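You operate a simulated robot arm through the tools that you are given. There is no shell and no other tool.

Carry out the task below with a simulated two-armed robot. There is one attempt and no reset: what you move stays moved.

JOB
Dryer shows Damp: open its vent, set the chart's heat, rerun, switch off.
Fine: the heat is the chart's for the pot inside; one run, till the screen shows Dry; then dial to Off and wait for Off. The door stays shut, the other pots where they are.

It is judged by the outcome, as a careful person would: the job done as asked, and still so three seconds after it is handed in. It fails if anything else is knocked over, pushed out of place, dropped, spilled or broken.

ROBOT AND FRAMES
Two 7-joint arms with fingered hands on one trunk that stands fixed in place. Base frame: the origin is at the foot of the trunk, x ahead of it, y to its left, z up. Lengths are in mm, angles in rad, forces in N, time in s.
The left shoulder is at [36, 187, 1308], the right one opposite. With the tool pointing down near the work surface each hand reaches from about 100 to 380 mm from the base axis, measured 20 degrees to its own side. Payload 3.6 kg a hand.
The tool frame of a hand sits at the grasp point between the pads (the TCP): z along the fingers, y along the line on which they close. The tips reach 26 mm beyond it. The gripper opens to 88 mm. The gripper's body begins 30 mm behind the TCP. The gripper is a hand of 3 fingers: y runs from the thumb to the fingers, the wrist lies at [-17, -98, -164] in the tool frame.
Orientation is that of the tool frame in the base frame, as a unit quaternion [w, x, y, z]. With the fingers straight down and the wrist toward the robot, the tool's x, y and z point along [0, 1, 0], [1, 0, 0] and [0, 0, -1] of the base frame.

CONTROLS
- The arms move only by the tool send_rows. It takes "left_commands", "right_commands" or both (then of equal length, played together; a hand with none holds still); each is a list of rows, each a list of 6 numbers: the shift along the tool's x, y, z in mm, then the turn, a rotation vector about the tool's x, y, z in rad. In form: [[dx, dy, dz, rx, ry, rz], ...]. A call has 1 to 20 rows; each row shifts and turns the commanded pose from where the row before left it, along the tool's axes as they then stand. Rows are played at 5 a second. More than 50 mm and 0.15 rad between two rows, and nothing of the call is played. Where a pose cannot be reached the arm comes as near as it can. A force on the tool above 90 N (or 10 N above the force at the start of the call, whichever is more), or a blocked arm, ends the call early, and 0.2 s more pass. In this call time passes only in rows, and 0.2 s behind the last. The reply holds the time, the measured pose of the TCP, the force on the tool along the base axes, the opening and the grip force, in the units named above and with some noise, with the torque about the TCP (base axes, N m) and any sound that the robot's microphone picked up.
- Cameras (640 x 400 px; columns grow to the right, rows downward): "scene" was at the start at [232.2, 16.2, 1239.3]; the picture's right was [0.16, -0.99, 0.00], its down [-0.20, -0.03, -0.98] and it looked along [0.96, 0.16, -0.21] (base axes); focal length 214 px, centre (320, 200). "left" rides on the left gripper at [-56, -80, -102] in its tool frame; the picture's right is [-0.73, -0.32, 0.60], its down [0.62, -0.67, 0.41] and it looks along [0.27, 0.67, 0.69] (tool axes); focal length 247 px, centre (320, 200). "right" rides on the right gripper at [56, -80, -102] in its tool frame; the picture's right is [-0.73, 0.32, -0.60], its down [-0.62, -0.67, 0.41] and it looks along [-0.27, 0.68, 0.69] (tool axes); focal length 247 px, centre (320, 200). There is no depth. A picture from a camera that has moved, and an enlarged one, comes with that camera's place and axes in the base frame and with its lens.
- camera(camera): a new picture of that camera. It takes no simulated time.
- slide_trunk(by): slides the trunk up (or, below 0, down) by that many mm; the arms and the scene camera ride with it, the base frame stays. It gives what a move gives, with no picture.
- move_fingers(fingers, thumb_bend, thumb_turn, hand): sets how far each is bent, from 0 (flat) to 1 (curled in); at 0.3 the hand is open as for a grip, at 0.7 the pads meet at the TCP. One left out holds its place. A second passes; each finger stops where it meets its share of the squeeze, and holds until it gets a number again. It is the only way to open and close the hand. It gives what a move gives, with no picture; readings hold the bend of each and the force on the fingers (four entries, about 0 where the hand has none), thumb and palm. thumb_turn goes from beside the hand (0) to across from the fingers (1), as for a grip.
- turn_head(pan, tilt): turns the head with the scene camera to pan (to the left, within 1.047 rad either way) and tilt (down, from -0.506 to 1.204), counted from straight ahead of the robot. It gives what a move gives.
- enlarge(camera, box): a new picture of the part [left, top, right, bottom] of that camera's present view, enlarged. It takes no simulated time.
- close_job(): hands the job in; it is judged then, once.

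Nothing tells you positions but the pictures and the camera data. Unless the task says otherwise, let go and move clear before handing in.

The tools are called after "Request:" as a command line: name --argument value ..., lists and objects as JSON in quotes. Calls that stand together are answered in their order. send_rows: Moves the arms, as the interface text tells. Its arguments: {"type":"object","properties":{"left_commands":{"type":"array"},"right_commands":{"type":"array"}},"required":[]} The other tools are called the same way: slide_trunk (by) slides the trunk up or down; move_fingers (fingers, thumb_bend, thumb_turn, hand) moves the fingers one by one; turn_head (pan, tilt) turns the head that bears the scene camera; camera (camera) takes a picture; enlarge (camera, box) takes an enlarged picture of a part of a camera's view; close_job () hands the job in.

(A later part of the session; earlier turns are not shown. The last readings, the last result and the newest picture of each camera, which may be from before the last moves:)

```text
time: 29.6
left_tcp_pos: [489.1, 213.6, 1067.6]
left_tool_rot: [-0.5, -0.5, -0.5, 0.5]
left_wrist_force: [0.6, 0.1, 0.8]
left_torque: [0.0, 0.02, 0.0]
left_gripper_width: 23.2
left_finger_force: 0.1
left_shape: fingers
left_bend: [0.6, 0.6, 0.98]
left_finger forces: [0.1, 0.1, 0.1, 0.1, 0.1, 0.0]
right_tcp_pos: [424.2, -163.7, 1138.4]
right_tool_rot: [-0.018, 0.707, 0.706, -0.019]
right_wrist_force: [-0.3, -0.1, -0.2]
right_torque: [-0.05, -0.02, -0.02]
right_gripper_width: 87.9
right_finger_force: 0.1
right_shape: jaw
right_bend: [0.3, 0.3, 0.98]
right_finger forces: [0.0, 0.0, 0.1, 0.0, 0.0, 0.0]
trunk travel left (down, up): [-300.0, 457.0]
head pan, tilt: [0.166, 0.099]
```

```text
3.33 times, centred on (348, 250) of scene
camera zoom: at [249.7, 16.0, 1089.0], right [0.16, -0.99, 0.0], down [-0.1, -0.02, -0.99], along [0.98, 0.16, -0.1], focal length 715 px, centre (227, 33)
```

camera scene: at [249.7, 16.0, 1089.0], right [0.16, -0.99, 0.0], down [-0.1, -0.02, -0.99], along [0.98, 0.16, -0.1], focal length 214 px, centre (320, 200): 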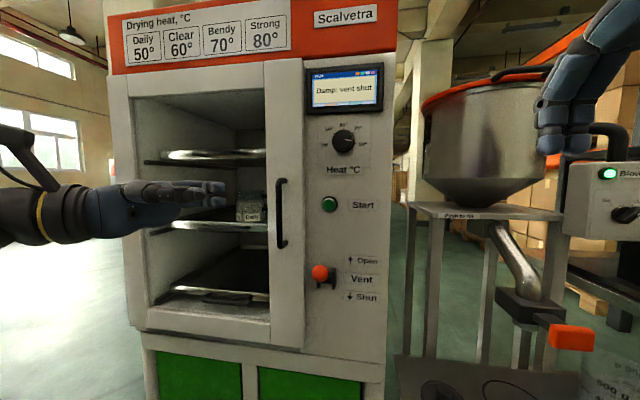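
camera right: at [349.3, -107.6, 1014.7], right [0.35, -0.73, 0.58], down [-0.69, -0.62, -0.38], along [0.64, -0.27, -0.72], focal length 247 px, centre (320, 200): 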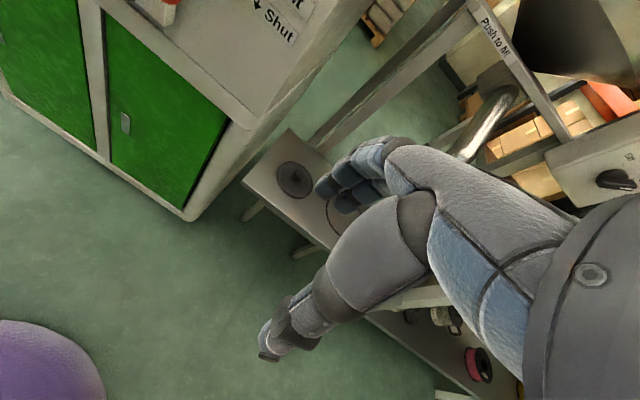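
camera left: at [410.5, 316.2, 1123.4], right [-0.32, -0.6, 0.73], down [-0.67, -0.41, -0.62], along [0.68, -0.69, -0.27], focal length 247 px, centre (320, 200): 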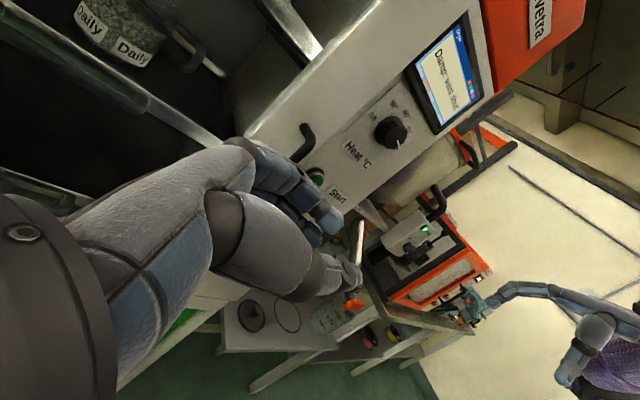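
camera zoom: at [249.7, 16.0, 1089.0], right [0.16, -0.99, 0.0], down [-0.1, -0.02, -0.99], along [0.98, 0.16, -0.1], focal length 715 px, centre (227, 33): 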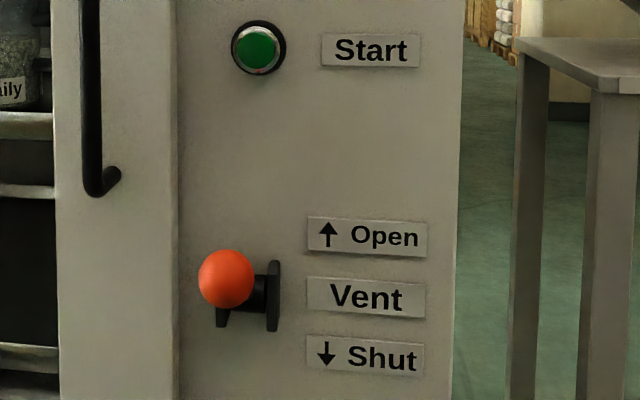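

The dial is a fluted knob about 40 mm across and about 25 mm tall, pointing at 80°. 50° is about 150° counter-clockwise from there. I'll swing the left hand back to point forward with open fingers.

Request:
send_rows --left_commands '[[0, 2, 0, 0, 0.1428, 0], [0, 2, 0, 0, 0.1428, 0], [0, 2, 0, 0, 0.1428, 0], [0, 2, 0, 0, 0.1428, 0], [0, 2, 0, 0, 0.1428, 0], [0, 2, 0, 0, 0.1428, 0], [0, 2, 0, 0, 0.1428, 0], [0, 2, 0, 0, 0.1428, 0], [0, 2, 0, 0, 0.1428, 0], [0, 2, 0, 0, 0.1428, 0], [0, 2, 0, 0, 0.1428, 0]]'

Request:
send_rows --left_commands '[[0, 0, 0, -0.1428, 0, 0], [0, 0, 0, -0.1428, 0, 0], [0, 0, 0, -0.1428, 0, 0], [0, 0, 0, -0.1428, 0, 0], [0, 0, 0, -0.1428, 0, 0], [0, 0, 0, -0.1428, 0, 0], [0, 0, 0, -0.1428, 0, 0], [0, 0, 0, -0.1428, 0, 0], [0, 0, 0, -0.1428, 0, 0], [0, 0, 0, -0.1428, 0, 0], [0, 0, 0, -0.1428, 0, 0]]'

Request:
move_fingers --hand "left" --fingers 0.35 --thumb_bend 0.35

Request:
camera --camera "scene"

```text
time: 32.0
left_tcp_pos: [510.1, 213.9, 1067.7]
left_tool_rot: [-0.001, 0.707, 0.707, 0.0]
left_wrist_force: [-0.1, 0.3, 0.4]
left_torque: [0.01, 0.03, -0.02]
left_gripper_width: 23.3
left_finger_force: 0.1
left_shape: fingers
left_bend: [0.6, 0.6, 0.98]
left_finger forces: [0.0, 0.0, 0.0, 0.1, 0.0, 0.1]
right_tcp_pos: [425.2, -163.8, 1138.9]
right_tool_rot: [-0.019, 0.707, 0.706, -0.018]
right_wrist_force: [-0.5, -0.5, -0.2]
right_torque: [-0.03, 0.02, 0.0]
right_gripper_width: 87.5
right_finger_force: 0.0
right_shape: jaw
right_bend: [0.3, 0.3, 0.98]
right_finger forces: [0.0, 0.0, 0.0, 0.0, 0.1, 0.1]
trunk travel left (down, up): [-300.0, 457.0]
head pan, tilt: [0.166, 0.099]
```

```text
time: 34.4
left_tcp_pos: [509.6, 219.0, 1062.7]
left_tool_rot: [0.482, 0.519, 0.485, 0.514]
left_wrist_force: [-0.6, 0.3, 0.6]
left_torque: [0.03, -0.01, -0.03]
left_gripper_width: 23.4
left_finger_force: 0.0
left_shape: fingers
left_bend: [0.6, 0.6, 0.98]
left_finger forces: [0.1, 0.1, 0.0, 0.0, 0.0, 0.1]
right_tcp_pos: [424.9, -163.2, 1138.2]
right_tool_rot: [-0.018, 0.707, 0.707, -0.019]
right_wrist_force: [-0.9, 0.5, -0.1]
right_torque: [0.01, 0.0, 0.01]
right_gripper_width: 87.6
right_finger_force: 0.1
right_shape: jaw
right_bend: [0.3, 0.3, 0.98]
right_finger forces: [0.0, 0.0, 0.1, 0.0, 0.1, 0.0]
trunk travel left (down, up): [-300.0, 457.0]
head pan, tilt: [0.166, 0.099]
```

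```text
time: 35.4
left_tcp_pos: [509.9, 218.7, 1066.5]
left_tool_rot: [0.484, 0.516, 0.485, 0.515]
left_wrist_force: [0.6, -0.4, -0.5]
left_torque: [0.0, -0.04, 0.01]
left_gripper_width: 77.3
left_finger_force: 0.1
left_shape: fingers
left_bend: [0.35, 0.35, 0.98]
left_finger forces: [0.0, 0.0, 0.0, 0.0, 0.0, 0.0]
right_tcp_pos: [425.3, -164.3, 1138.7]
right_tool_rot: [-0.019, 0.707, 0.707, -0.018]
right_wrist_force: [0.1, -0.1, 0.5]
right_torque: [0.01, -0.01, 0.01]
right_gripper_width: 87.7
right_finger_force: 0.0
right_shape: jaw
right_bend: [0.3, 0.3, 0.98]
right_finger forces: [0.0, 0.0, 0.0, 0.0, 0.0, 0.0]
trunk travel left (down, up): [-300.0, 457.0]
head pan, tilt: [0.166, 0.099]
```

```text
taken
camera scene: at [249.4, 15.8, 1089.2], right [0.16, -0.99, 0.0], down [-0.1, -0.02, -0.99], along [0.98, 0.16, -0.1], focal length 214 px, centre (320, 200)
```

scene: 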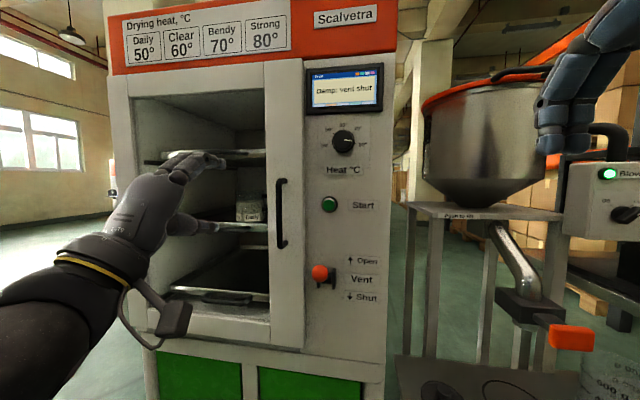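

The hand points forward with its fingers open. I'll raise it to dial height, bring it inwards and roll it clockwise by 60° to prepare for a counter-clockwise turn.

Request:
send_rows --left_commands '[[0, 20, 0, 0, 0, 0], [0, 20, 0, 0, 0, 0], [0, 20, 0, 0, 0, 0], [0, 20, 0, 0, 0, 0], [0, 18, 0, 0, 0, 0], [-20, 0, 0, 0, 0, 0.1], [-20, 0, 0, 0, 0, 0.1], [-20, 0, 0, 0, 0, 0.1], [-20, 0, 0, 0, 0, 0.15], [-15, 10, 0, 0, 0, 0.15], [0, 0, 0, 0, 0, 0.15], [0, 0, 0, 0, 0, 0.15], [0, 0, 0, 0, 0, 0.15]]'

Request:
camera --camera "scene"

Request:
camera --camera "left"

```text
time: 38.2
left_tcp_pos: [511.0, 117.7, 1156.8]
left_tool_rot: [0.181, 0.683, 0.182, 0.684]
left_wrist_force: [0.5, 1.1, 0.6]
left_torque: [0.01, 0.0, 0.02]
left_gripper_width: 77.5
left_finger_force: 0.1
left_shape: fingers
left_bend: [0.35, 0.35, 0.98]
left_finger forces: [0.0, 0.0, 0.0, 0.0, 0.0, 0.1]
right_tcp_pos: [424.2, -164.0, 1139.1]
right_tool_rot: [-0.018, 0.707, 0.706, -0.018]
right_wrist_force: [0.7, 0.2, 0.8]
right_torque: [0.02, 0.0, 0.02]
right_gripper_width: 87.9
right_finger_force: 0.1
right_shape: jaw
right_bend: [0.3, 0.3, 0.98]
right_finger forces: [0.1, 0.1, 0.0, 0.0, 0.0, 0.1]
trunk travel left (down, up): [-300.0, 457.0]
head pan, tilt: [0.166, 0.099]
```

```text
taken
camera scene: at [249.3, 16.0, 1089.2], right [0.16, -0.99, 0.0], down [-0.1, -0.02, -0.99], along [0.98, 0.16, -0.1], focal length 214 px, centre (320, 200)
```

scene: 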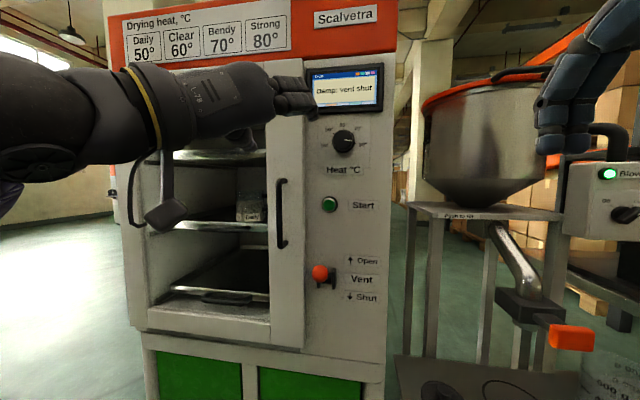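

```text
taken
camera left: at [410.0, 158.5, 1068.1], right [0.6, -0.09, -0.8], down [0.41, 0.89, 0.21], along [0.69, -0.45, 0.57], focal length 247 px, centre (320, 200)
```

left: 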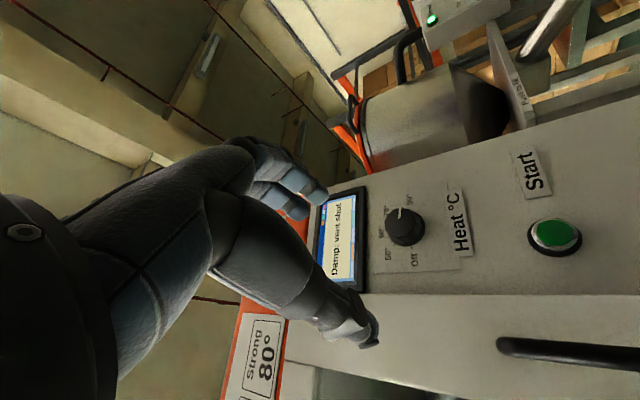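

The hand points straight at the panel with a 60° roll. I'll align it with the dial axis (y 41, z 1164) and approach to x ≈ 645 for a check.

Request:
send_rows --left_commands '[[-8, 17.6, 10, 0, 0, 0], [-8, 17.6, 10, 0, 0, 0], [-8, 17.6, 10, 0, 0, 0], [-7.4, 17.7, 10, 0, 0, 0], [0, 0, 20, 0, 0, 0], [0, 0, 20, 0, 0, 0], [0, 0, 20, 0, 0, 0], [0, 0, 20, 0, 0, 0], [0, 0, 10, 0, 0, 0]]'

Request:
camera --camera "scene"

Request:
camera --camera "left"

Request:
camera --camera "right"

```text
time: 40.2
left_tcp_pos: [640.7, 40.6, 1164.5]
left_tool_rot: [0.183, 0.683, 0.183, 0.683]
left_wrist_force: [0.4, 0.5, -0.7]
left_torque: [-0.01, 0.02, -0.01]
left_gripper_width: 77.4
left_finger_force: 0.0
left_shape: fingers
left_bend: [0.35, 0.35, 0.98]
left_finger forces: [0.0, 0.0, 0.0, 0.0, 0.1, 0.0]
right_tcp_pos: [425.0, -163.5, 1138.4]
right_tool_rot: [-0.019, 0.707, 0.707, -0.019]
right_wrist_force: [-0.8, -0.2, 0.2]
right_torque: [0.01, 0.0, 0.03]
right_gripper_width: 87.5
right_finger_force: 0.1
right_shape: jaw
right_bend: [0.3, 0.3, 0.98]
right_finger forces: [0.0, 0.0, 0.1, 0.0, 0.0, 0.1]
trunk travel left (down, up): [-300.0, 457.0]
head pan, tilt: [0.166, 0.099]
```

```text
taken
camera scene: at [249.4, 15.9, 1089.2], right [0.16, -0.99, 0.0], down [-0.1, -0.02, -0.99], along [0.98, 0.16, -0.1], focal length 214 px, centre (320, 200)
```

scene: 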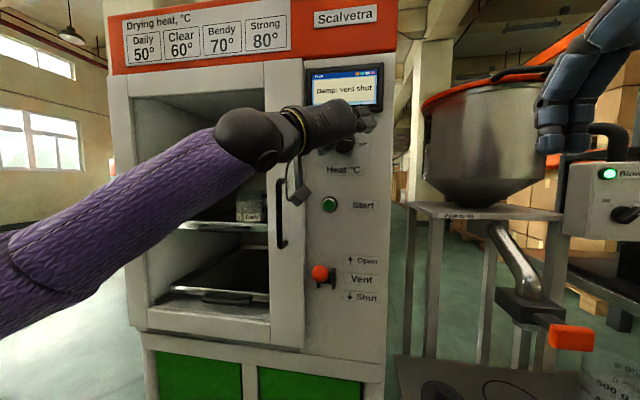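

```text
taken
camera left: at [540.9, 81.4, 1075.4], right [0.6, -0.09, -0.8], down [0.41, 0.89, 0.21], along [0.69, -0.45, 0.57], focal length 247 px, centre (320, 200)
```

left: 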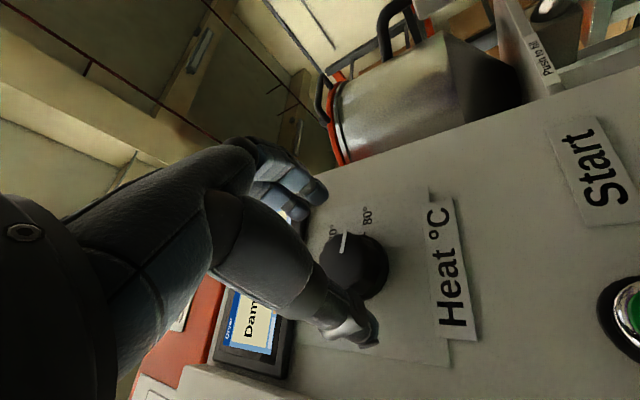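

```text
taken
camera right: at [349.3, -107.7, 1244.7], right [0.35, -0.73, 0.58], down [-0.69, -0.62, -0.38], along [0.64, -0.27, -0.72], focal length 247 px, centre (320, 200)
```

right: 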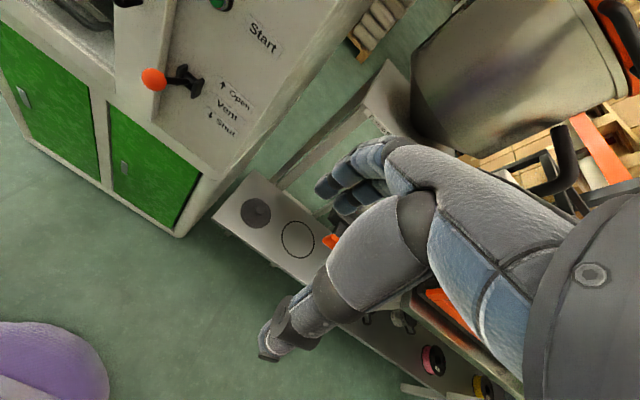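

The dial lines up between thumb and fingers. I'll advance in small steps to x ≈ 679, then look again.

Request:
send_rows --left_commands '[[0, 0, 10, 0, 0, 0], [0, 0, 10, 0, 0, 0], [0, 0, 10, 0, 0, 0], [0, 0, 8, 0, 0, 0]]'

Request:
camera --camera "left"

Request:
enlarge --camera "scene" --box '[280, 90, 400, 180]'

```text
time: 41.2
left_tcp_pos: [674.5, 39.7, 1165.0]
left_tool_rot: [0.185, 0.683, 0.18, 0.683]
left_wrist_force: [-25.2, 2.7, -8.0]
left_torque: [0.23, -0.42, -0.99]
left_gripper_width: 76.4
left_finger_force: 12.5
left_shape: fingers
left_bend: [0.35, 0.35, 0.98]
left_finger forces: [11.7, 13.5, 0.0, 0.1, 0.1, 0.1]
right_tcp_pos: [421.2, -164.8, 1139.4]
right_tool_rot: [-0.017, 0.707, 0.707, -0.017]
right_wrist_force: [0.3, 0.3, 0.0]
right_torque: [0.0, 0.02, -0.02]
right_gripper_width: 87.6
right_finger_force: 0.0
right_shape: jaw
right_bend: [0.3, 0.3, 0.98]
right_finger forces: [0.0, 0.1, 0.0, 0.1, 0.0, 0.1]
trunk travel left (down, up): [-300.0, 457.0]
head pan, tilt: [0.166, 0.099]
```

```text
taken
camera left: at [573.6, 81.2, 1075.3], right [0.6, -0.09, -0.79], down [0.42, 0.88, 0.21], along [0.68, -0.46, 0.57], focal length 247 px, centre (320, 200)
```

left: 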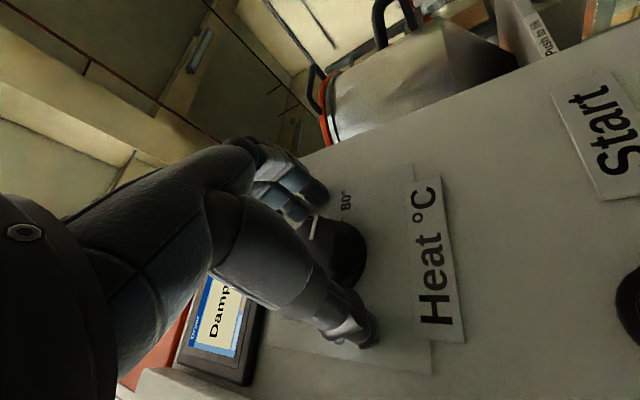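

```text
4.44 times, centred on (340, 135) of scene
camera zoom: at [246.5, 16.3, 1089.8], right [0.17, -0.99, 0.0], down [-0.1, -0.02, -1.0], along [0.98, 0.16, -0.1], focal length 953 px, centre (231, 489)
```

zoom: 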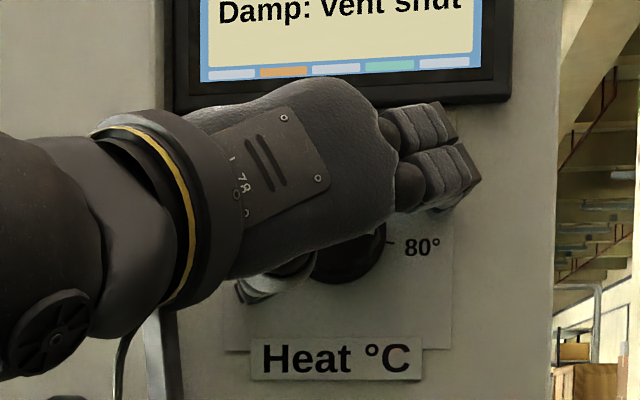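

The finger tips touch the panel lightly at x ≈ 675, so I'll back off a few mm and then close on the knob.

Request:
send_rows --left_commands '[[0, 0, -4, 0, 0, 0], [0, 0, -4, 0, 0, 0]]'

Request:
move_fingers --hand "left" --fingers 0.5 --thumb_bend 0.5

Request:
camera --camera "left"

```text
time: 41.8
left_tcp_pos: [672.7, 41.5, 1164.7]
left_tool_rot: [0.181, 0.683, 0.184, 0.683]
left_wrist_force: [0.5, -0.3, -0.6]
left_torque: [0.02, -0.04, 0.03]
left_gripper_width: 77.7
left_finger_force: 0.0
left_shape: fingers
left_bend: [0.35, 0.35, 0.98]
left_finger forces: [0.0, 0.0, 0.1, 0.0, 0.0, 0.0]
right_tcp_pos: [425.3, -164.4, 1139.6]
right_tool_rot: [-0.019, 0.707, 0.707, -0.019]
right_wrist_force: [0.1, -0.3, -0.2]
right_torque: [-0.01, -0.02, 0.0]
right_gripper_width: 87.6
right_finger_force: 0.0
right_shape: jaw
right_bend: [0.3, 0.3, 0.98]
right_finger forces: [0.0, 0.1, 0.0, 0.1, 0.1, 0.0]
trunk travel left (down, up): [-300.0, 457.0]
head pan, tilt: [0.166, 0.099]
```

```text
time: 42.8
left_tcp_pos: [670.2, 40.7, 1165.3]
left_tool_rot: [0.183, 0.683, 0.183, 0.683]
left_wrist_force: [-1.8, -0.1, 0.2]
left_torque: [-0.05, -0.03, -0.07]
left_gripper_width: 46.3
left_finger_force: 0.9
left_shape: fingers
left_bend: [0.49, 0.5, 0.98]
left_finger forces: [1.1, 0.9, 0.0, 0.0, 0.1, 0.1]
right_tcp_pos: [424.7, -164.4, 1138.9]
right_tool_rot: [-0.018, 0.707, 0.707, -0.019]
right_wrist_force: [-0.9, -1.0, -0.1]
right_torque: [0.01, 0.03, 0.0]
right_gripper_width: 87.9
right_finger_force: 0.2
right_shape: jaw
right_bend: [0.3, 0.3, 0.98]
right_finger forces: [0.0, 0.0, 0.0, 0.1, 0.1, 0.1]
trunk travel left (down, up): [-300.0, 457.0]
head pan, tilt: [0.166, 0.099]
```

```text
taken
camera left: at [569.6, 81.8, 1075.3], right [0.6, -0.09, -0.8], down [0.41, 0.89, 0.21], along [0.69, -0.45, 0.57], focal length 247 px, centre (320, 200)
```

left: 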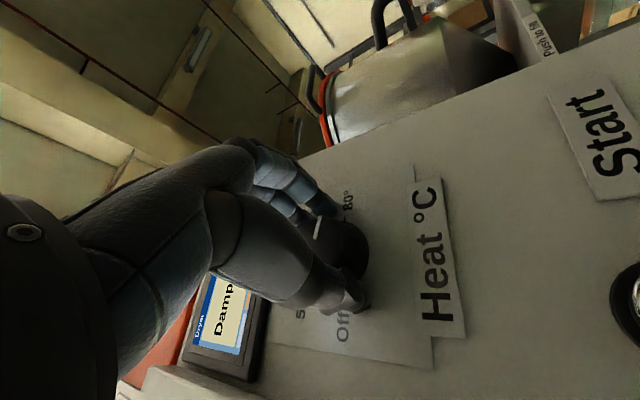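

The fingers just touch the knob at 46 mm. I'll close a bit more to grip it from both sides.

Request:
move_fingers --hand "left" --fingers 0.56 --thumb_bend 0.58

Request:
camera --camera "left"

```text
time: 43.8
left_tcp_pos: [670.3, 41.4, 1164.5]
left_tool_rot: [0.183, 0.683, 0.182, 0.683]
left_wrist_force: [-3.1, 0.1, -1.9]
left_torque: [0.02, -0.02, -0.08]
left_gripper_width: 36.1
left_finger_force: 2.9
left_shape: fingers
left_bend: [0.55, 0.54, 0.97]
left_finger forces: [2.1, 2.4, 0.0, 0.1, 2.3, 0.1]
right_tcp_pos: [424.0, -164.8, 1138.5]
right_tool_rot: [-0.019, 0.707, 0.707, -0.018]
right_wrist_force: [-0.3, 0.1, 0.5]
right_torque: [-0.06, 0.01, -0.01]
right_gripper_width: 87.8
right_finger_force: 0.0
right_shape: jaw
right_bend: [0.3, 0.3, 0.98]
right_finger forces: [0.1, 0.0, 0.0, 0.0, 0.1, 0.0]
trunk travel left (down, up): [-300.0, 457.0]
head pan, tilt: [0.166, 0.099]
```

```text
taken
camera left: at [569.5, 81.9, 1075.2], right [0.6, -0.09, -0.8], down [0.41, 0.89, 0.21], along [0.69, -0.45, 0.57], focal length 247 px, centre (320, 200)
```

left: 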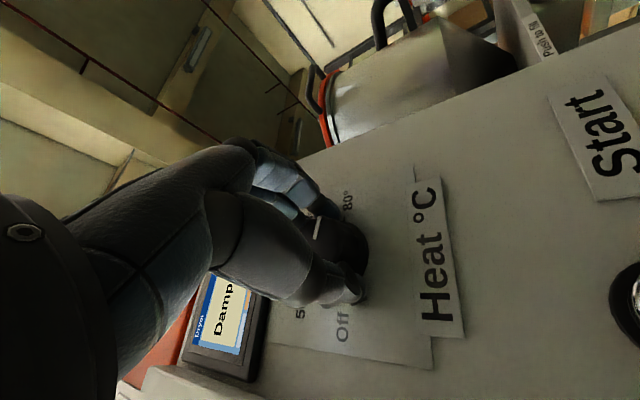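

Both sides now touch at about 2 N. I'll squeeze further and make the first turn, about 70° counter-clockwise.

Request:
move_fingers --hand "left" --fingers 0.65 --thumb_bend 0.65

Request:
send_rows --left_commands '[[0, 0, 0, 0, 0, -0.1], [0, 0, 0, 0, 0, -0.1], [0, 0, 0, 0, 0, -0.1]]'

Request:
camera --camera "left"

```text
time: 44.8
left_tcp_pos: [670.1, 40.9, 1164.5]
left_tool_rot: [0.182, 0.682, 0.181, 0.684]
left_wrist_force: [-2.2, -2.4, 2.3]
left_torque: [0.02, -0.12, -0.18]
left_gripper_width: 33.0
left_finger_force: 11.0
left_shape: fingers
left_bend: [0.58, 0.56, 0.97]
left_finger forces: [5.2, 8.1, 0.0, 0.1, 8.2, 0.1]
right_tcp_pos: [423.0, -164.0, 1140.1]
right_tool_rot: [-0.018, 0.707, 0.707, -0.018]
right_wrist_force: [0.5, 1.0, 0.4]
right_torque: [-0.02, -0.03, -0.04]
right_gripper_width: 87.7
right_finger_force: 0.0
right_shape: jaw
right_bend: [0.3, 0.3, 0.98]
right_finger forces: [0.0, 0.0, 0.0, 0.1, 0.1, 0.1]
trunk travel left (down, up): [-300.0, 457.0]
head pan, tilt: [0.166, 0.099]
```

```text
time: 45.6
left_tcp_pos: [670.5, 40.8, 1166.4]
left_tool_rot: [0.283, 0.648, 0.282, 0.649]
left_wrist_force: [-2.3, -2.4, 4.0]
left_torque: [0.05, -0.16, -0.16]
left_gripper_width: 32.6
left_finger_force: 10.4
left_shape: fingers
left_bend: [0.58, 0.57, 0.97]
left_finger forces: [5.3, 9.4, 0.0, 0.1, 7.5, 0.0]
right_tcp_pos: [423.6, -163.5, 1140.3]
right_tool_rot: [-0.017, 0.707, 0.707, -0.018]
right_wrist_force: [0.6, 0.5, -0.1]
right_torque: [-0.03, -0.01, 0.0]
right_gripper_width: 87.7
right_finger_force: 0.0
right_shape: jaw
right_bend: [0.3, 0.3, 0.98]
right_finger forces: [0.0, 0.0, 0.0, 0.0, 0.0, 0.1]
trunk travel left (down, up): [-300.0, 457.0]
head pan, tilt: [0.166, 0.099]
```

```text
taken
camera left: at [569.4, 53.4, 1067.6], right [0.6, -0.32, -0.73], down [0.41, 0.91, -0.06], along [0.69, -0.26, 0.68], focal length 247 px, centre (320, 200)
```

left: 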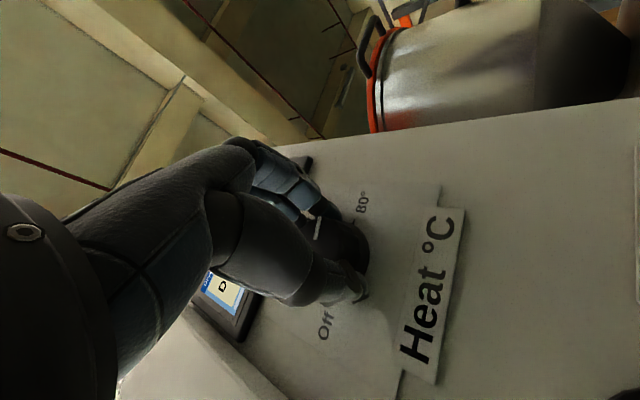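

The knob turns with the hand: the pointer has left the 80° mark. I'll continue counter-clockwise.

Request:
send_rows --left_commands '[[0, 0, 0, 0, 0, -0.12], [0, 0, 0, 0, 0, -0.12], [0, 0, 0, 0, 0, -0.12], [0, 0, 0, 0, 0, -0.12], [0, 0, 0, 0, 0, -0.12], [0, 0, 0, 0, 0, -0.12], [0, 0, 0, 0, 0, -0.12]]'

Request:
camera --camera "left"

Request:
camera --camera "scene"

```text
time: 47.2
left_tcp_pos: [670.3, 51.9, 1169.1]
left_tool_rot: [0.499, 0.495, 0.482, 0.523]
left_wrist_force: [-18.4, -13.4, -6.0]
left_torque: [-0.06, 0.64, -0.38]
left_gripper_width: 34.1
left_finger_force: 19.6
left_shape: fingers
left_bend: [0.6, 0.57, 0.92]
left_finger forces: [7.1, 0.1, 0.0, 0.0, 32.2, 0.0]
left hand out of reach, approached as far as the arm can: row 6
right_tcp_pos: [422.5, -164.5, 1140.7]
right_tool_rot: [-0.017, 0.707, 0.706, -0.018]
right_wrist_force: [-1.0, -0.5, -0.1]
right_torque: [-0.03, 0.0, -0.01]
right_gripper_width: 87.6
right_finger_force: 0.0
right_shape: jaw
right_bend: [0.3, 0.3, 0.98]
right_finger forces: [0.1, 0.0, 0.0, 0.1, 0.0, 0.1]
trunk travel left (down, up): [-300.0, 457.0]
head pan, tilt: [0.166, 0.099]
```

```text
taken
camera left: at [574.3, -3.1, 1082.7], right [0.62, -0.72, -0.32], down [0.43, 0.65, -0.62], along [0.65, 0.25, 0.71], focal length 247 px, centre (320, 200)
```

left: 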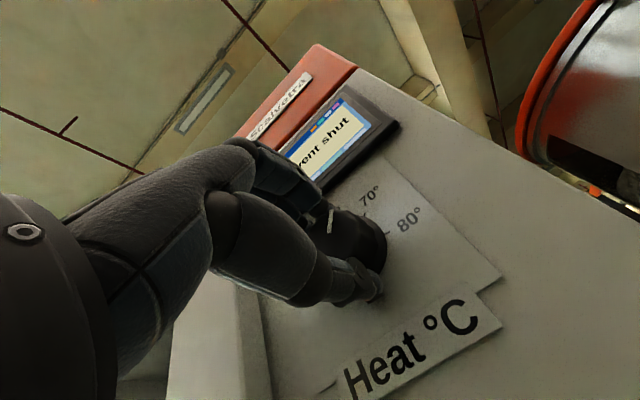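

```text
taken
camera scene: at [247.1, 14.5, 1089.7], right [0.16, -0.99, 0.0], down [-0.1, -0.01, -1.0], along [0.98, 0.16, -0.1], focal length 214 px, centre (320, 200)
```

scene: 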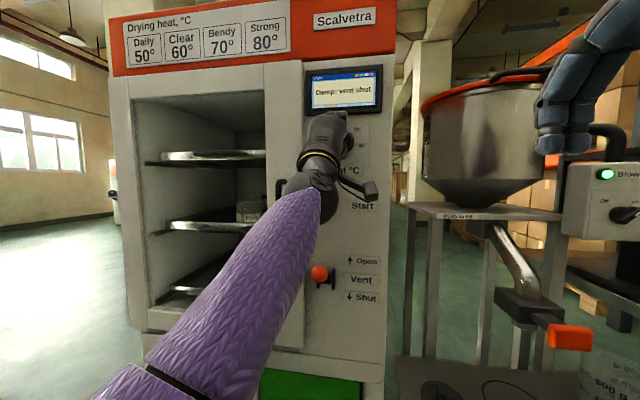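

The arm reached its limit at about zero roll, with the dial turned about 60°. I'll open the hand, withdraw and check the pointer.

Request:
move_fingers --hand "left" --fingers 0.35 --thumb_bend 0.35

Request:
send_rows --left_commands '[[0, 0, -10, 0, 0, 0.1], [0, 0, -15, 0, 0, 0.1], [0, 0, -15, 0, 0, 0]]'

Request:
camera --camera "left"

```text
time: 48.2
left_tcp_pos: [672.2, 55.0, 1169.5]
left_tool_rot: [0.498, 0.493, 0.485, 0.523]
left_wrist_force: [-1.8, 0.4, 1.0]
left_torque: [0.05, 0.06, 0.05]
left_gripper_width: 76.8
left_finger_force: 0.4
left_shape: fingers
left_bend: [0.35, 0.35, 0.98]
left_finger forces: [0.0, 0.0, 0.0, 0.0, 1.2, 0.1]
right_tcp_pos: [424.1, -164.3, 1138.4]
right_tool_rot: [-0.018, 0.707, 0.707, -0.018]
right_wrist_force: [0.2, -0.1, 0.0]
right_torque: [0.03, 0.01, 0.0]
right_gripper_width: 87.3
right_finger_force: 0.0
right_shape: jaw
right_bend: [0.3, 0.3, 0.98]
right_finger forces: [0.0, 0.0, 0.0, 0.1, 0.0, 0.1]
trunk travel left (down, up): [-300.0, 457.0]
head pan, tilt: [0.166, 0.099]
```

```text
time: 49.2
left_tcp_pos: [628.1, 57.7, 1233.6]
left_tool_rot: [0.465, 0.505, 0.406, 0.604]
left_wrist_force: [-0.4, 0.0, -0.6]
left_torque: [-0.04, 0.03, 0.01]
left_gripper_width: 77.9
left_finger_force: 0.0
left_shape: fingers
left_bend: [0.35, 0.35, 0.98]
left_finger forces: [0.1, 0.1, 0.0, 0.0, 0.1, 0.0]
right_tcp_pos: [425.3, -163.4, 1139.4]
right_tool_rot: [-0.019, 0.707, 0.706, -0.018]
right_wrist_force: [0.1, 0.6, -0.1]
right_torque: [0.0, -0.01, -0.02]
right_gripper_width: 87.5
right_finger_force: 0.0
right_shape: jaw
right_bend: [0.3, 0.3, 0.98]
right_finger forces: [0.1, 0.1, 0.1, 0.0, 0.1, 0.1]
trunk travel left (down, up): [-300.0, 457.0]
head pan, tilt: [0.166, 0.099]
stopped in row 3 (left hand): the arm was blocked; the commanded pose is now the measured one
```

```text
taken
camera left: at [544.9, 19.4, 1126.4], right [0.68, -0.63, -0.38], down [0.47, 0.77, -0.43], along [0.56, 0.11, 0.82], focal length 247 px, centre (320, 200)
```

left: 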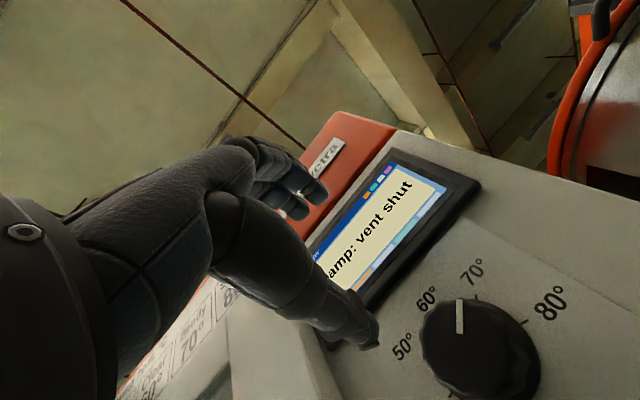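

The arm hopped upward out of a near-limit configuration but is free of contact, at [628, 58, 1234]. The pointer now sits between 60° and 70°. I'll check the surroundings before continuing.

Request:
enlarge --camera "left" --box '[360, 230, 600, 400]'

Request:
camera --camera "scene"

```text
2.35 times, centred on (480, 315) of left
camera zoom: at [544.9, 19.4, 1126.4], right [0.68, -0.63, -0.38], down [0.47, 0.77, -0.43], along [0.56, 0.11, 0.82], focal length 581 px, centre (-56, -71)
```

zoom: 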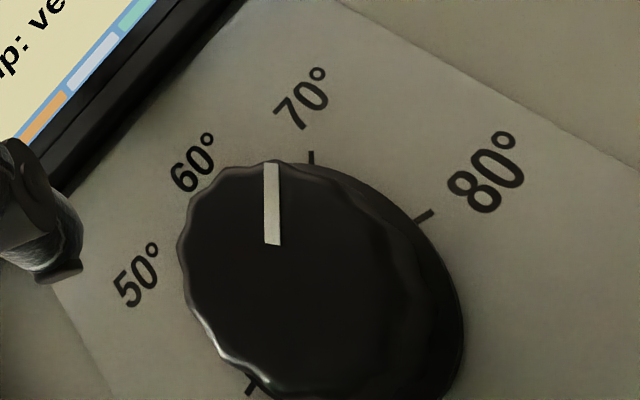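

```text
taken
camera scene: at [249.5, 16.0, 1089.2], right [0.16, -0.99, 0.0], down [-0.1, -0.02, -0.99], along [0.98, 0.16, -0.1], focal length 214 px, centre (320, 200)
```

scene: 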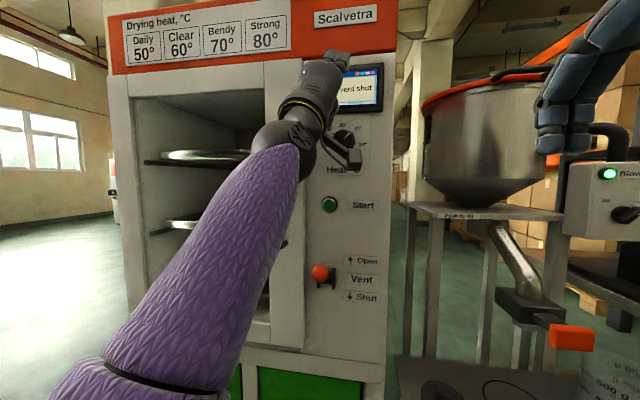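

The pointer is about 28° right of 60°, so roughly 77° of counter-clockwise turn remains to reach 50°. I'll withdraw, straighten the hand and roll it to about 80° for the next grip.

Request:
send_rows --left_commands '[[0, 0, -20, 0, 0, 0], [0, 0, -20, 0.08, 0, 0], [0, 0, -20, 0.08, -0.02, 0], [0, 0, -10, 0, 0, 0.144], [0, 0, 0, 0, 0, 0.144], [0, 0, 0, 0, 0, 0.144], [0, 0, 0, 0, 0, 0.144], [0, 0, 0, 0, 0, 0.144], [0, 0, 0, 0, 0, 0.144], [0, 0, 0, 0, 0, 0.144], [0, 0, 0, 0, 0, 0.144]]'

Request:
camera --camera "scene"

Request:
camera --camera "left"

```text
time: 51.6
left_tcp_pos: [565.7, 49.7, 1225.0]
left_tool_rot: [0.055, 0.704, 0.079, 0.704]
left_wrist_force: [0.0, 0.6, 0.3]
left_torque: [-0.02, 0.01, 0.03]
left_gripper_width: 78.2
left_finger_force: 0.1
left_shape: fingers
left_bend: [0.35, 0.35, 0.98]
left_finger forces: [0.1, 0.1, 0.0, 0.0, 0.1, 0.0]
left hand out of reach, approached as far as the arm can: row 2
right_tcp_pos: [425.0, -163.8, 1139.2]
right_tool_rot: [-0.019, 0.707, 0.707, -0.018]
right_wrist_force: [0.1, 0.6, 0.4]
right_torque: [0.0, -0.02, -0.02]
right_gripper_width: 87.9
right_finger_force: 0.1
right_shape: jaw
right_bend: [0.3, 0.3, 0.98]
right_finger forces: [0.1, 0.0, 0.1, 0.0, 0.1, 0.0]
trunk travel left (down, up): [-300.0, 457.0]
head pan, tilt: [0.166, 0.099]
```

```text
taken
camera scene: at [249.3, 15.9, 1089.2], right [0.16, -0.99, 0.0], down [-0.1, -0.02, -0.99], along [0.98, 0.16, -0.1], focal length 214 px, centre (320, 200)
```

scene: 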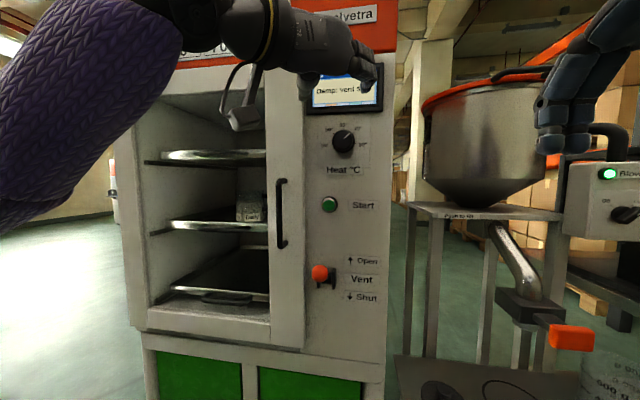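

```text
taken
camera left: at [463.3, 114.5, 1154.5], right [0.59, 0.2, -0.78], down [0.39, 0.78, 0.49], along [0.71, -0.59, 0.39], focal length 247 px, centre (320, 200)
```

left: 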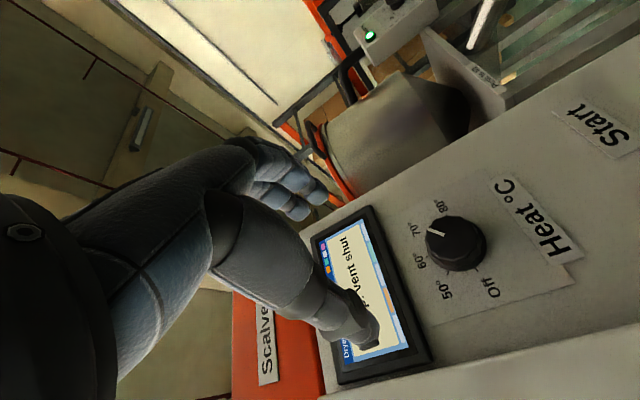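

Roll is 79° and reachable. I'll lower onto the dial axis and approach again.

Request:
send_rows --left_commands '[[-20, 0, 0, -0.05, 0, 0], [-20, 0, 0, 0, 0, 0], [-20, 0, 10, 0, 0, 0], [0, 0, 20, 0, 0, 0], [0, 0, 20, 0, 0, 0], [0, 0, 20, 0, 0, 0], [0, 0, 8, 0, 0, 0]]'

Request:
camera --camera "left"

```text
time: 53.2
left_tcp_pos: [646.5, 37.9, 1167.9]
left_tool_rot: [0.073, 0.701, 0.061, 0.707]
left_wrist_force: [1.0, -0.3, -0.2]
left_torque: [0.0, 0.01, 0.03]
left_gripper_width: 78.0
left_finger_force: 0.0
left_shape: fingers
left_bend: [0.35, 0.35, 0.98]
left_finger forces: [0.1, 0.0, 0.0, 0.1, 0.0, 0.0]
right_tcp_pos: [424.3, -164.1, 1139.0]
right_tool_rot: [-0.019, 0.707, 0.707, -0.018]
right_wrist_force: [0.7, 0.2, -0.4]
right_torque: [0.01, 0.01, 0.01]
right_gripper_width: 87.7
right_finger_force: 0.2
right_shape: jaw
right_bend: [0.3, 0.3, 0.98]
right_finger forces: [0.0, 0.0, 0.0, 0.1, 0.0, 0.0]
trunk travel left (down, up): [-300.0, 457.0]
head pan, tilt: [0.166, 0.099]
```

```text
taken
camera left: at [547.0, 106.1, 1095.6], right [0.61, 0.16, -0.78], down [0.42, 0.76, 0.49], along [0.67, -0.62, 0.4], focal length 247 px, centre (320, 200)
```

left: 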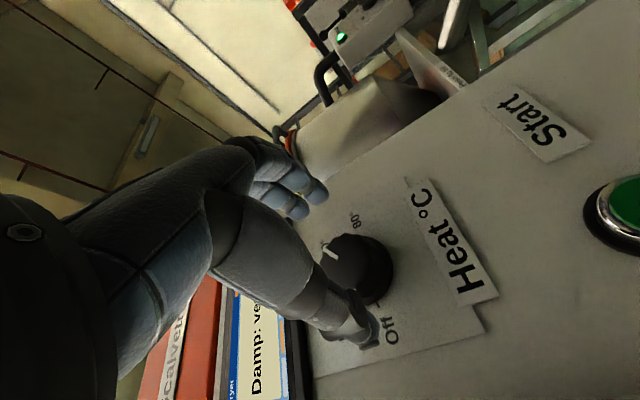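

Request:
send_rows --left_commands '[[-2.8, -4, 5, 0, 0, 0], [0, 0, 10, 0, 0, 0], [0, 0, 9, 0, 0, 0]]'

Request:
move_fingers --hand "left" --fingers 0.55 --thumb_bend 0.56

Request:
move_fingers --hand "left" --fingers 0.65 --thumb_bend 0.65

Request:
camera --camera "left"

```text
time: 54.0
left_tcp_pos: [670.1, 41.1, 1163.9]
left_tool_rot: [0.073, 0.702, 0.061, 0.705]
left_wrist_force: [0.6, 0.8, -0.1]
left_torque: [0.03, 0.02, 0.0]
left_gripper_width: 77.9
left_finger_force: 0.0
left_shape: fingers
left_bend: [0.35, 0.35, 0.98]
left_finger forces: [0.0, 0.1, 0.1, 0.0, 0.1, 0.1]
right_tcp_pos: [425.1, -164.0, 1139.8]
right_tool_rot: [-0.018, 0.707, 0.707, -0.019]
right_wrist_force: [-0.4, -0.3, 1.1]
right_torque: [0.0, 0.0, 0.0]
right_gripper_width: 87.9
right_finger_force: 0.1
right_shape: jaw
right_bend: [0.3, 0.3, 0.98]
right_finger forces: [0.0, 0.1, 0.0, 0.1, 0.0, 0.1]
trunk travel left (down, up): [-300.0, 457.0]
head pan, tilt: [0.166, 0.099]
```

```text
time: 55.0
left_tcp_pos: [669.5, 40.7, 1163.8]
left_tool_rot: [0.072, 0.702, 0.062, 0.706]
left_wrist_force: [0.2, 1.5, -0.2]
left_torque: [0.0, 0.03, 0.03]
left_gripper_width: 36.3
left_finger_force: 0.8
left_shape: fingers
left_bend: [0.54, 0.54, 0.97]
left_finger forces: [0.0, 0.4, 0.0, 0.0, 1.7, 0.0]
right_tcp_pos: [425.7, -162.6, 1137.1]
right_tool_rot: [-0.018, 0.707, 0.707, -0.018]
right_wrist_force: [0.2, -0.3, -0.2]
right_torque: [-0.01, -0.03, 0.01]
right_gripper_width: 87.5
right_finger_force: 0.1
right_shape: jaw
right_bend: [0.3, 0.3, 0.98]
right_finger forces: [0.0, 0.0, 0.0, 0.0, 0.0, 0.0]
trunk travel left (down, up): [-300.0, 457.0]
head pan, tilt: [0.166, 0.099]
```

```text
time: 56.0
left_tcp_pos: [669.8, 40.3, 1163.7]
left_tool_rot: [0.074, 0.703, 0.06, 0.705]
left_wrist_force: [1.2, -2.1, 1.7]
left_torque: [0.01, -0.03, -0.11]
left_gripper_width: 32.6
left_finger_force: 9.4
left_shape: fingers
left_bend: [0.58, 0.56, 0.97]
left_finger forces: [2.2, 8.7, 0.0, 0.1, 7.9, 0.0]
right_tcp_pos: [425.0, -164.7, 1138.2]
right_tool_rot: [-0.018, 0.707, 0.707, -0.019]
right_wrist_force: [-0.4, 0.5, 0.3]
right_torque: [0.0, -0.02, 0.0]
right_gripper_width: 87.6
right_finger_force: 0.1
right_shape: jaw
right_bend: [0.3, 0.3, 0.98]
right_finger forces: [0.0, 0.0, 0.1, 0.0, 0.0, 0.0]
trunk travel left (down, up): [-300.0, 457.0]
head pan, tilt: [0.166, 0.099]
```

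```text
taken
camera left: at [570.1, 109.5, 1092.1], right [0.61, 0.16, -0.78], down [0.42, 0.76, 0.49], along [0.67, -0.62, 0.4], focal length 247 px, centre (320, 200)
```

left: 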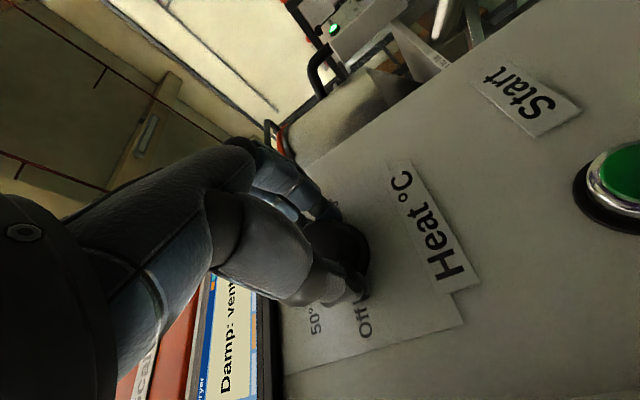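

The grip is good. I'll turn about 55° counter-clockwise, staying off the arm's limit.

Request:
send_rows --left_commands '[[0, 0, 0, 0, 0, -0.12], [0, 0, 0, 0, 0, -0.12], [0, 0, 0, 0, 0, -0.12], [0, 0, 0, 0, 0, -0.12], [0, 0, 0, 0, 0, -0.12], [0, 0, 0, 0, 0, -0.12], [0, 0, 0, 0, 0, -0.12], [0, 0, 0, 0, 0, -0.12]]'

Request:
camera --camera "left"

```text
time: 57.8
left_tcp_pos: [668.3, 40.2, 1165.7]
left_tool_rot: [0.392, 0.593, 0.379, 0.592]
left_wrist_force: [3.2, -0.6, 8.0]
left_torque: [0.05, -0.23, -0.02]
left_gripper_width: 32.5
left_finger_force: 10.0
left_shape: fingers
left_bend: [0.57, 0.58, 0.97]
left_finger forces: [2.1, 12.3, 0.0, 0.0, 5.6, 0.0]
right_tcp_pos: [424.0, -162.5, 1139.6]
right_tool_rot: [-0.018, 0.707, 0.707, -0.019]
right_wrist_force: [-0.3, 0.6, 0.1]
right_torque: [0.02, 0.01, 0.02]
right_gripper_width: 87.6
right_finger_force: 0.0
right_shape: jaw
right_bend: [0.3, 0.3, 0.98]
right_finger forces: [0.1, 0.0, 0.0, 0.0, 0.0, 0.0]
trunk travel left (down, up): [-300.0, 457.0]
head pan, tilt: [0.166, 0.099]
```

```text
taken
camera left: at [568.1, 22.8, 1066.5], right [0.6, -0.55, -0.58], down [0.43, 0.83, -0.35], along [0.68, -0.04, 0.73], focal length 247 px, centre (320, 200)
```

left: 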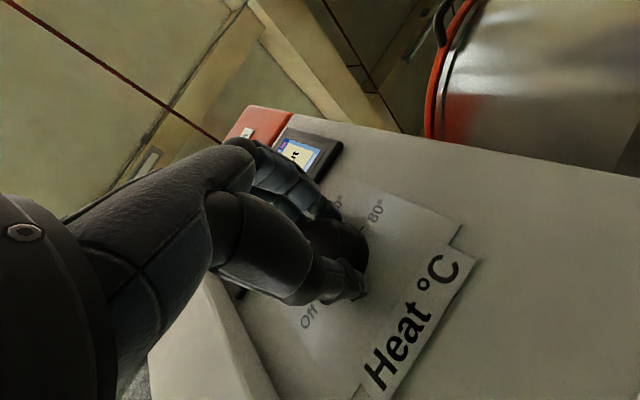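

Request:
move_fingers --hand "left" --fingers 0.35 --thumb_bend 0.35

Request:
send_rows --left_commands '[[0, 0, -10, 0, 0, 0], [0, 0, -15, 0, 0, 0], [0, 0, -15, 0, 0, 0], [0, 0, 0, 0, 0, 0.14], [0, 0, 0, 0, 0, 0.14], [0, 0, 0, 0, 0, 0.14], [0, 0, 0, 0, 0, 0.14]]'

Request:
camera --camera "left"

Request:
enlarge --camera "left" --box '[300, 180, 460, 360]'

Request:
camera --camera "scene"

```text
time: 58.8
left_tcp_pos: [668.1, 40.9, 1163.4]
left_tool_rot: [0.39, 0.594, 0.379, 0.593]
left_wrist_force: [0.3, -0.1, -0.4]
left_torque: [0.02, 0.01, 0.03]
left_gripper_width: 77.2
left_finger_force: 0.1
left_shape: fingers
left_bend: [0.35, 0.35, 0.97]
left_finger forces: [0.0, 0.0, 0.0, 0.0, 0.0, 0.0]
right_tcp_pos: [425.2, -163.5, 1138.9]
right_tool_rot: [-0.018, 0.706, 0.707, -0.018]
right_wrist_force: [0.9, -0.1, 0.7]
right_torque: [0.01, 0.02, -0.02]
right_gripper_width: 87.8
right_finger_force: 0.0
right_shape: jaw
right_bend: [0.3, 0.3, 0.98]
right_finger forces: [0.0, 0.2, 0.1, 0.1, 0.0, 0.1]
trunk travel left (down, up): [-300.0, 457.0]
head pan, tilt: [0.166, 0.099]
```

```text
time: 60.4
left_tcp_pos: [627.3, 41.2, 1162.2]
left_tool_rot: [0.211, 0.676, 0.2, 0.677]
left_wrist_force: [-0.5, 0.0, -0.7]
left_torque: [0.04, -0.04, -0.02]
left_gripper_width: 77.3
left_finger_force: 0.1
left_shape: fingers
left_bend: [0.35, 0.35, 0.97]
left_finger forces: [0.0, 0.0, 0.0, 0.1, 0.1, 0.0]
right_tcp_pos: [423.8, -163.9, 1138.9]
right_tool_rot: [-0.019, 0.707, 0.707, -0.018]
right_wrist_force: [-0.1, 0.2, 0.1]
right_torque: [0.0, 0.0, -0.01]
right_gripper_width: 87.8
right_finger_force: 0.0
right_shape: jaw
right_bend: [0.3, 0.3, 0.98]
right_finger forces: [0.1, 0.0, 0.0, 0.1, 0.0, 0.0]
trunk travel left (down, up): [-300.0, 457.0]
head pan, tilt: [0.166, 0.099]
```

```text
taken
camera left: at [528.4, 77.1, 1070.5], right [0.6, -0.15, -0.78], down [0.42, 0.89, 0.15], along [0.68, -0.42, 0.6], focal length 247 px, centre (320, 200)
```

left: 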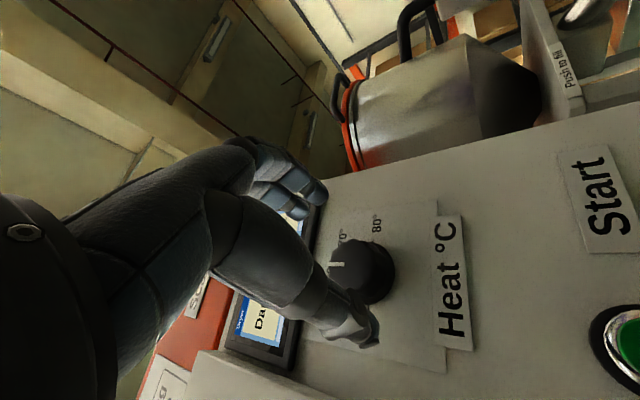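

```text
2.22 times, centred on (380, 270) of left
camera zoom: at [528.4, 77.1, 1070.5], right [0.6, -0.15, -0.78], down [0.42, 0.89, 0.15], along [0.68, -0.42, 0.6], focal length 549 px, centre (187, 44)
```

zoom: 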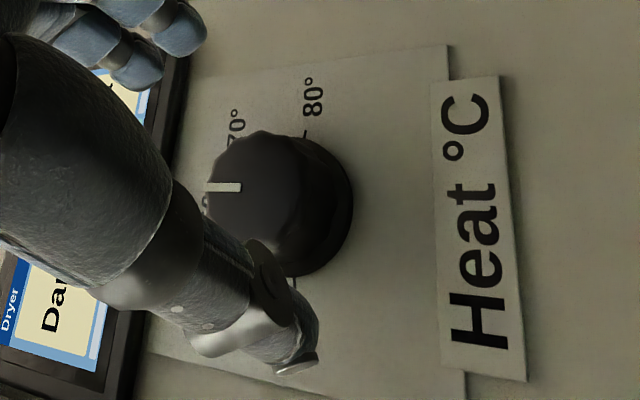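

```text
taken
camera scene: at [249.4, 16.1, 1089.2], right [0.16, -0.99, 0.0], down [-0.1, -0.02, -0.99], along [0.98, 0.16, -0.1], focal length 214 px, centre (320, 200)
```

scene: 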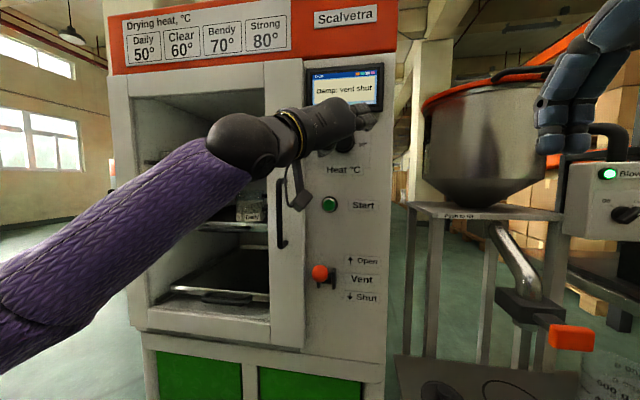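

The pointer seems to have moved less than the hand did (slip), and now sits near 60°. I'll back off to get an unobstructed view.

Request:
send_rows --left_commands '[[0, 0, -20, 0, 0, 0.14], [0, 0, -20, 0, 0, 0.14], [20, 0, -20, 0, 0, 0.05], [20, 0, 0, 0, 0, 0], [20, 0, 0, 0, 0, 0]]'

Request:
enlarge --camera "left" --box '[360, 150, 560, 320]'

Request:
enlarge --camera "scene" --box '[304, 110, 384, 160]'

```text
time: 61.6
left_tcp_pos: [568.4, 59.1, 1221.7]
left_tool_rot: [0.097, 0.699, 0.086, 0.703]
left_wrist_force: [0.6, 0.2, 0.3]
left_torque: [0.0, 0.04, 0.02]
left_gripper_width: 77.1
left_finger_force: 0.1
left_shape: fingers
left_bend: [0.35, 0.35, 0.97]
left_finger forces: [0.1, 0.1, 0.0, 0.0, 0.0, 0.1]
right_tcp_pos: [424.8, -163.4, 1138.7]
right_tool_rot: [-0.019, 0.707, 0.706, -0.019]
right_wrist_force: [-0.4, -0.9, 0.1]
right_torque: [-0.01, 0.04, -0.01]
right_gripper_width: 87.8
right_finger_force: 0.1
right_shape: jaw
right_bend: [0.3, 0.3, 0.98]
right_finger forces: [0.0, 0.1, 0.0, 0.0, 0.0, 0.1]
trunk travel left (down, up): [-300.0, 457.0]
head pan, tilt: [0.166, 0.099]
```

```text
2.35 times, centred on (460, 235) of left
camera zoom: at [469.1, 123.5, 1145.1], right [0.61, 0.11, -0.79], down [0.42, 0.8, 0.43], along [0.68, -0.59, 0.44], focal length 581 px, centre (-9, 118)
```

zoom: 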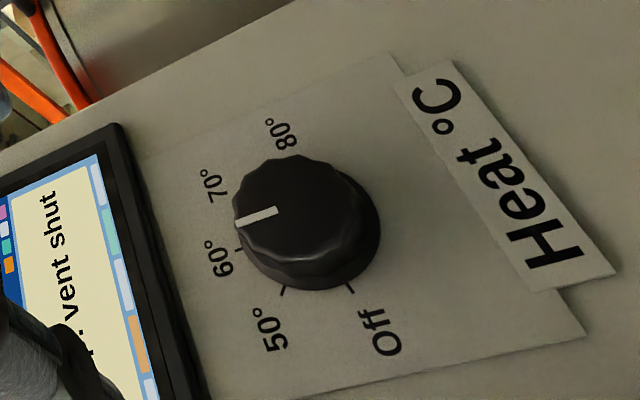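

```text
8.00 times, centred on (344, 135) of scene
camera zoom: at [249.2, 16.0, 1089.3], right [0.16, -0.99, 0.0], down [-0.1, -0.02, -1.0], along [0.98, 0.16, -0.1], focal length 1716 px, centre (128, 720)
```

zoom: 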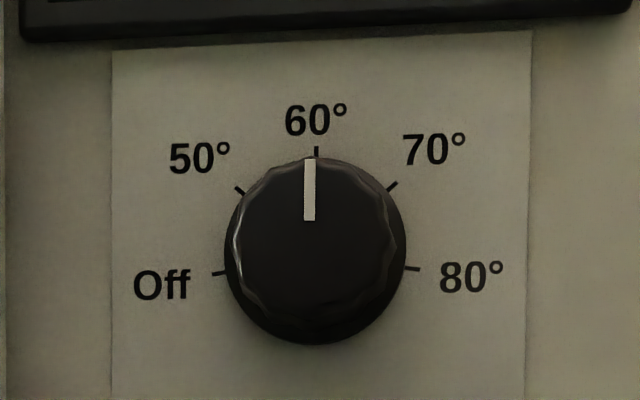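

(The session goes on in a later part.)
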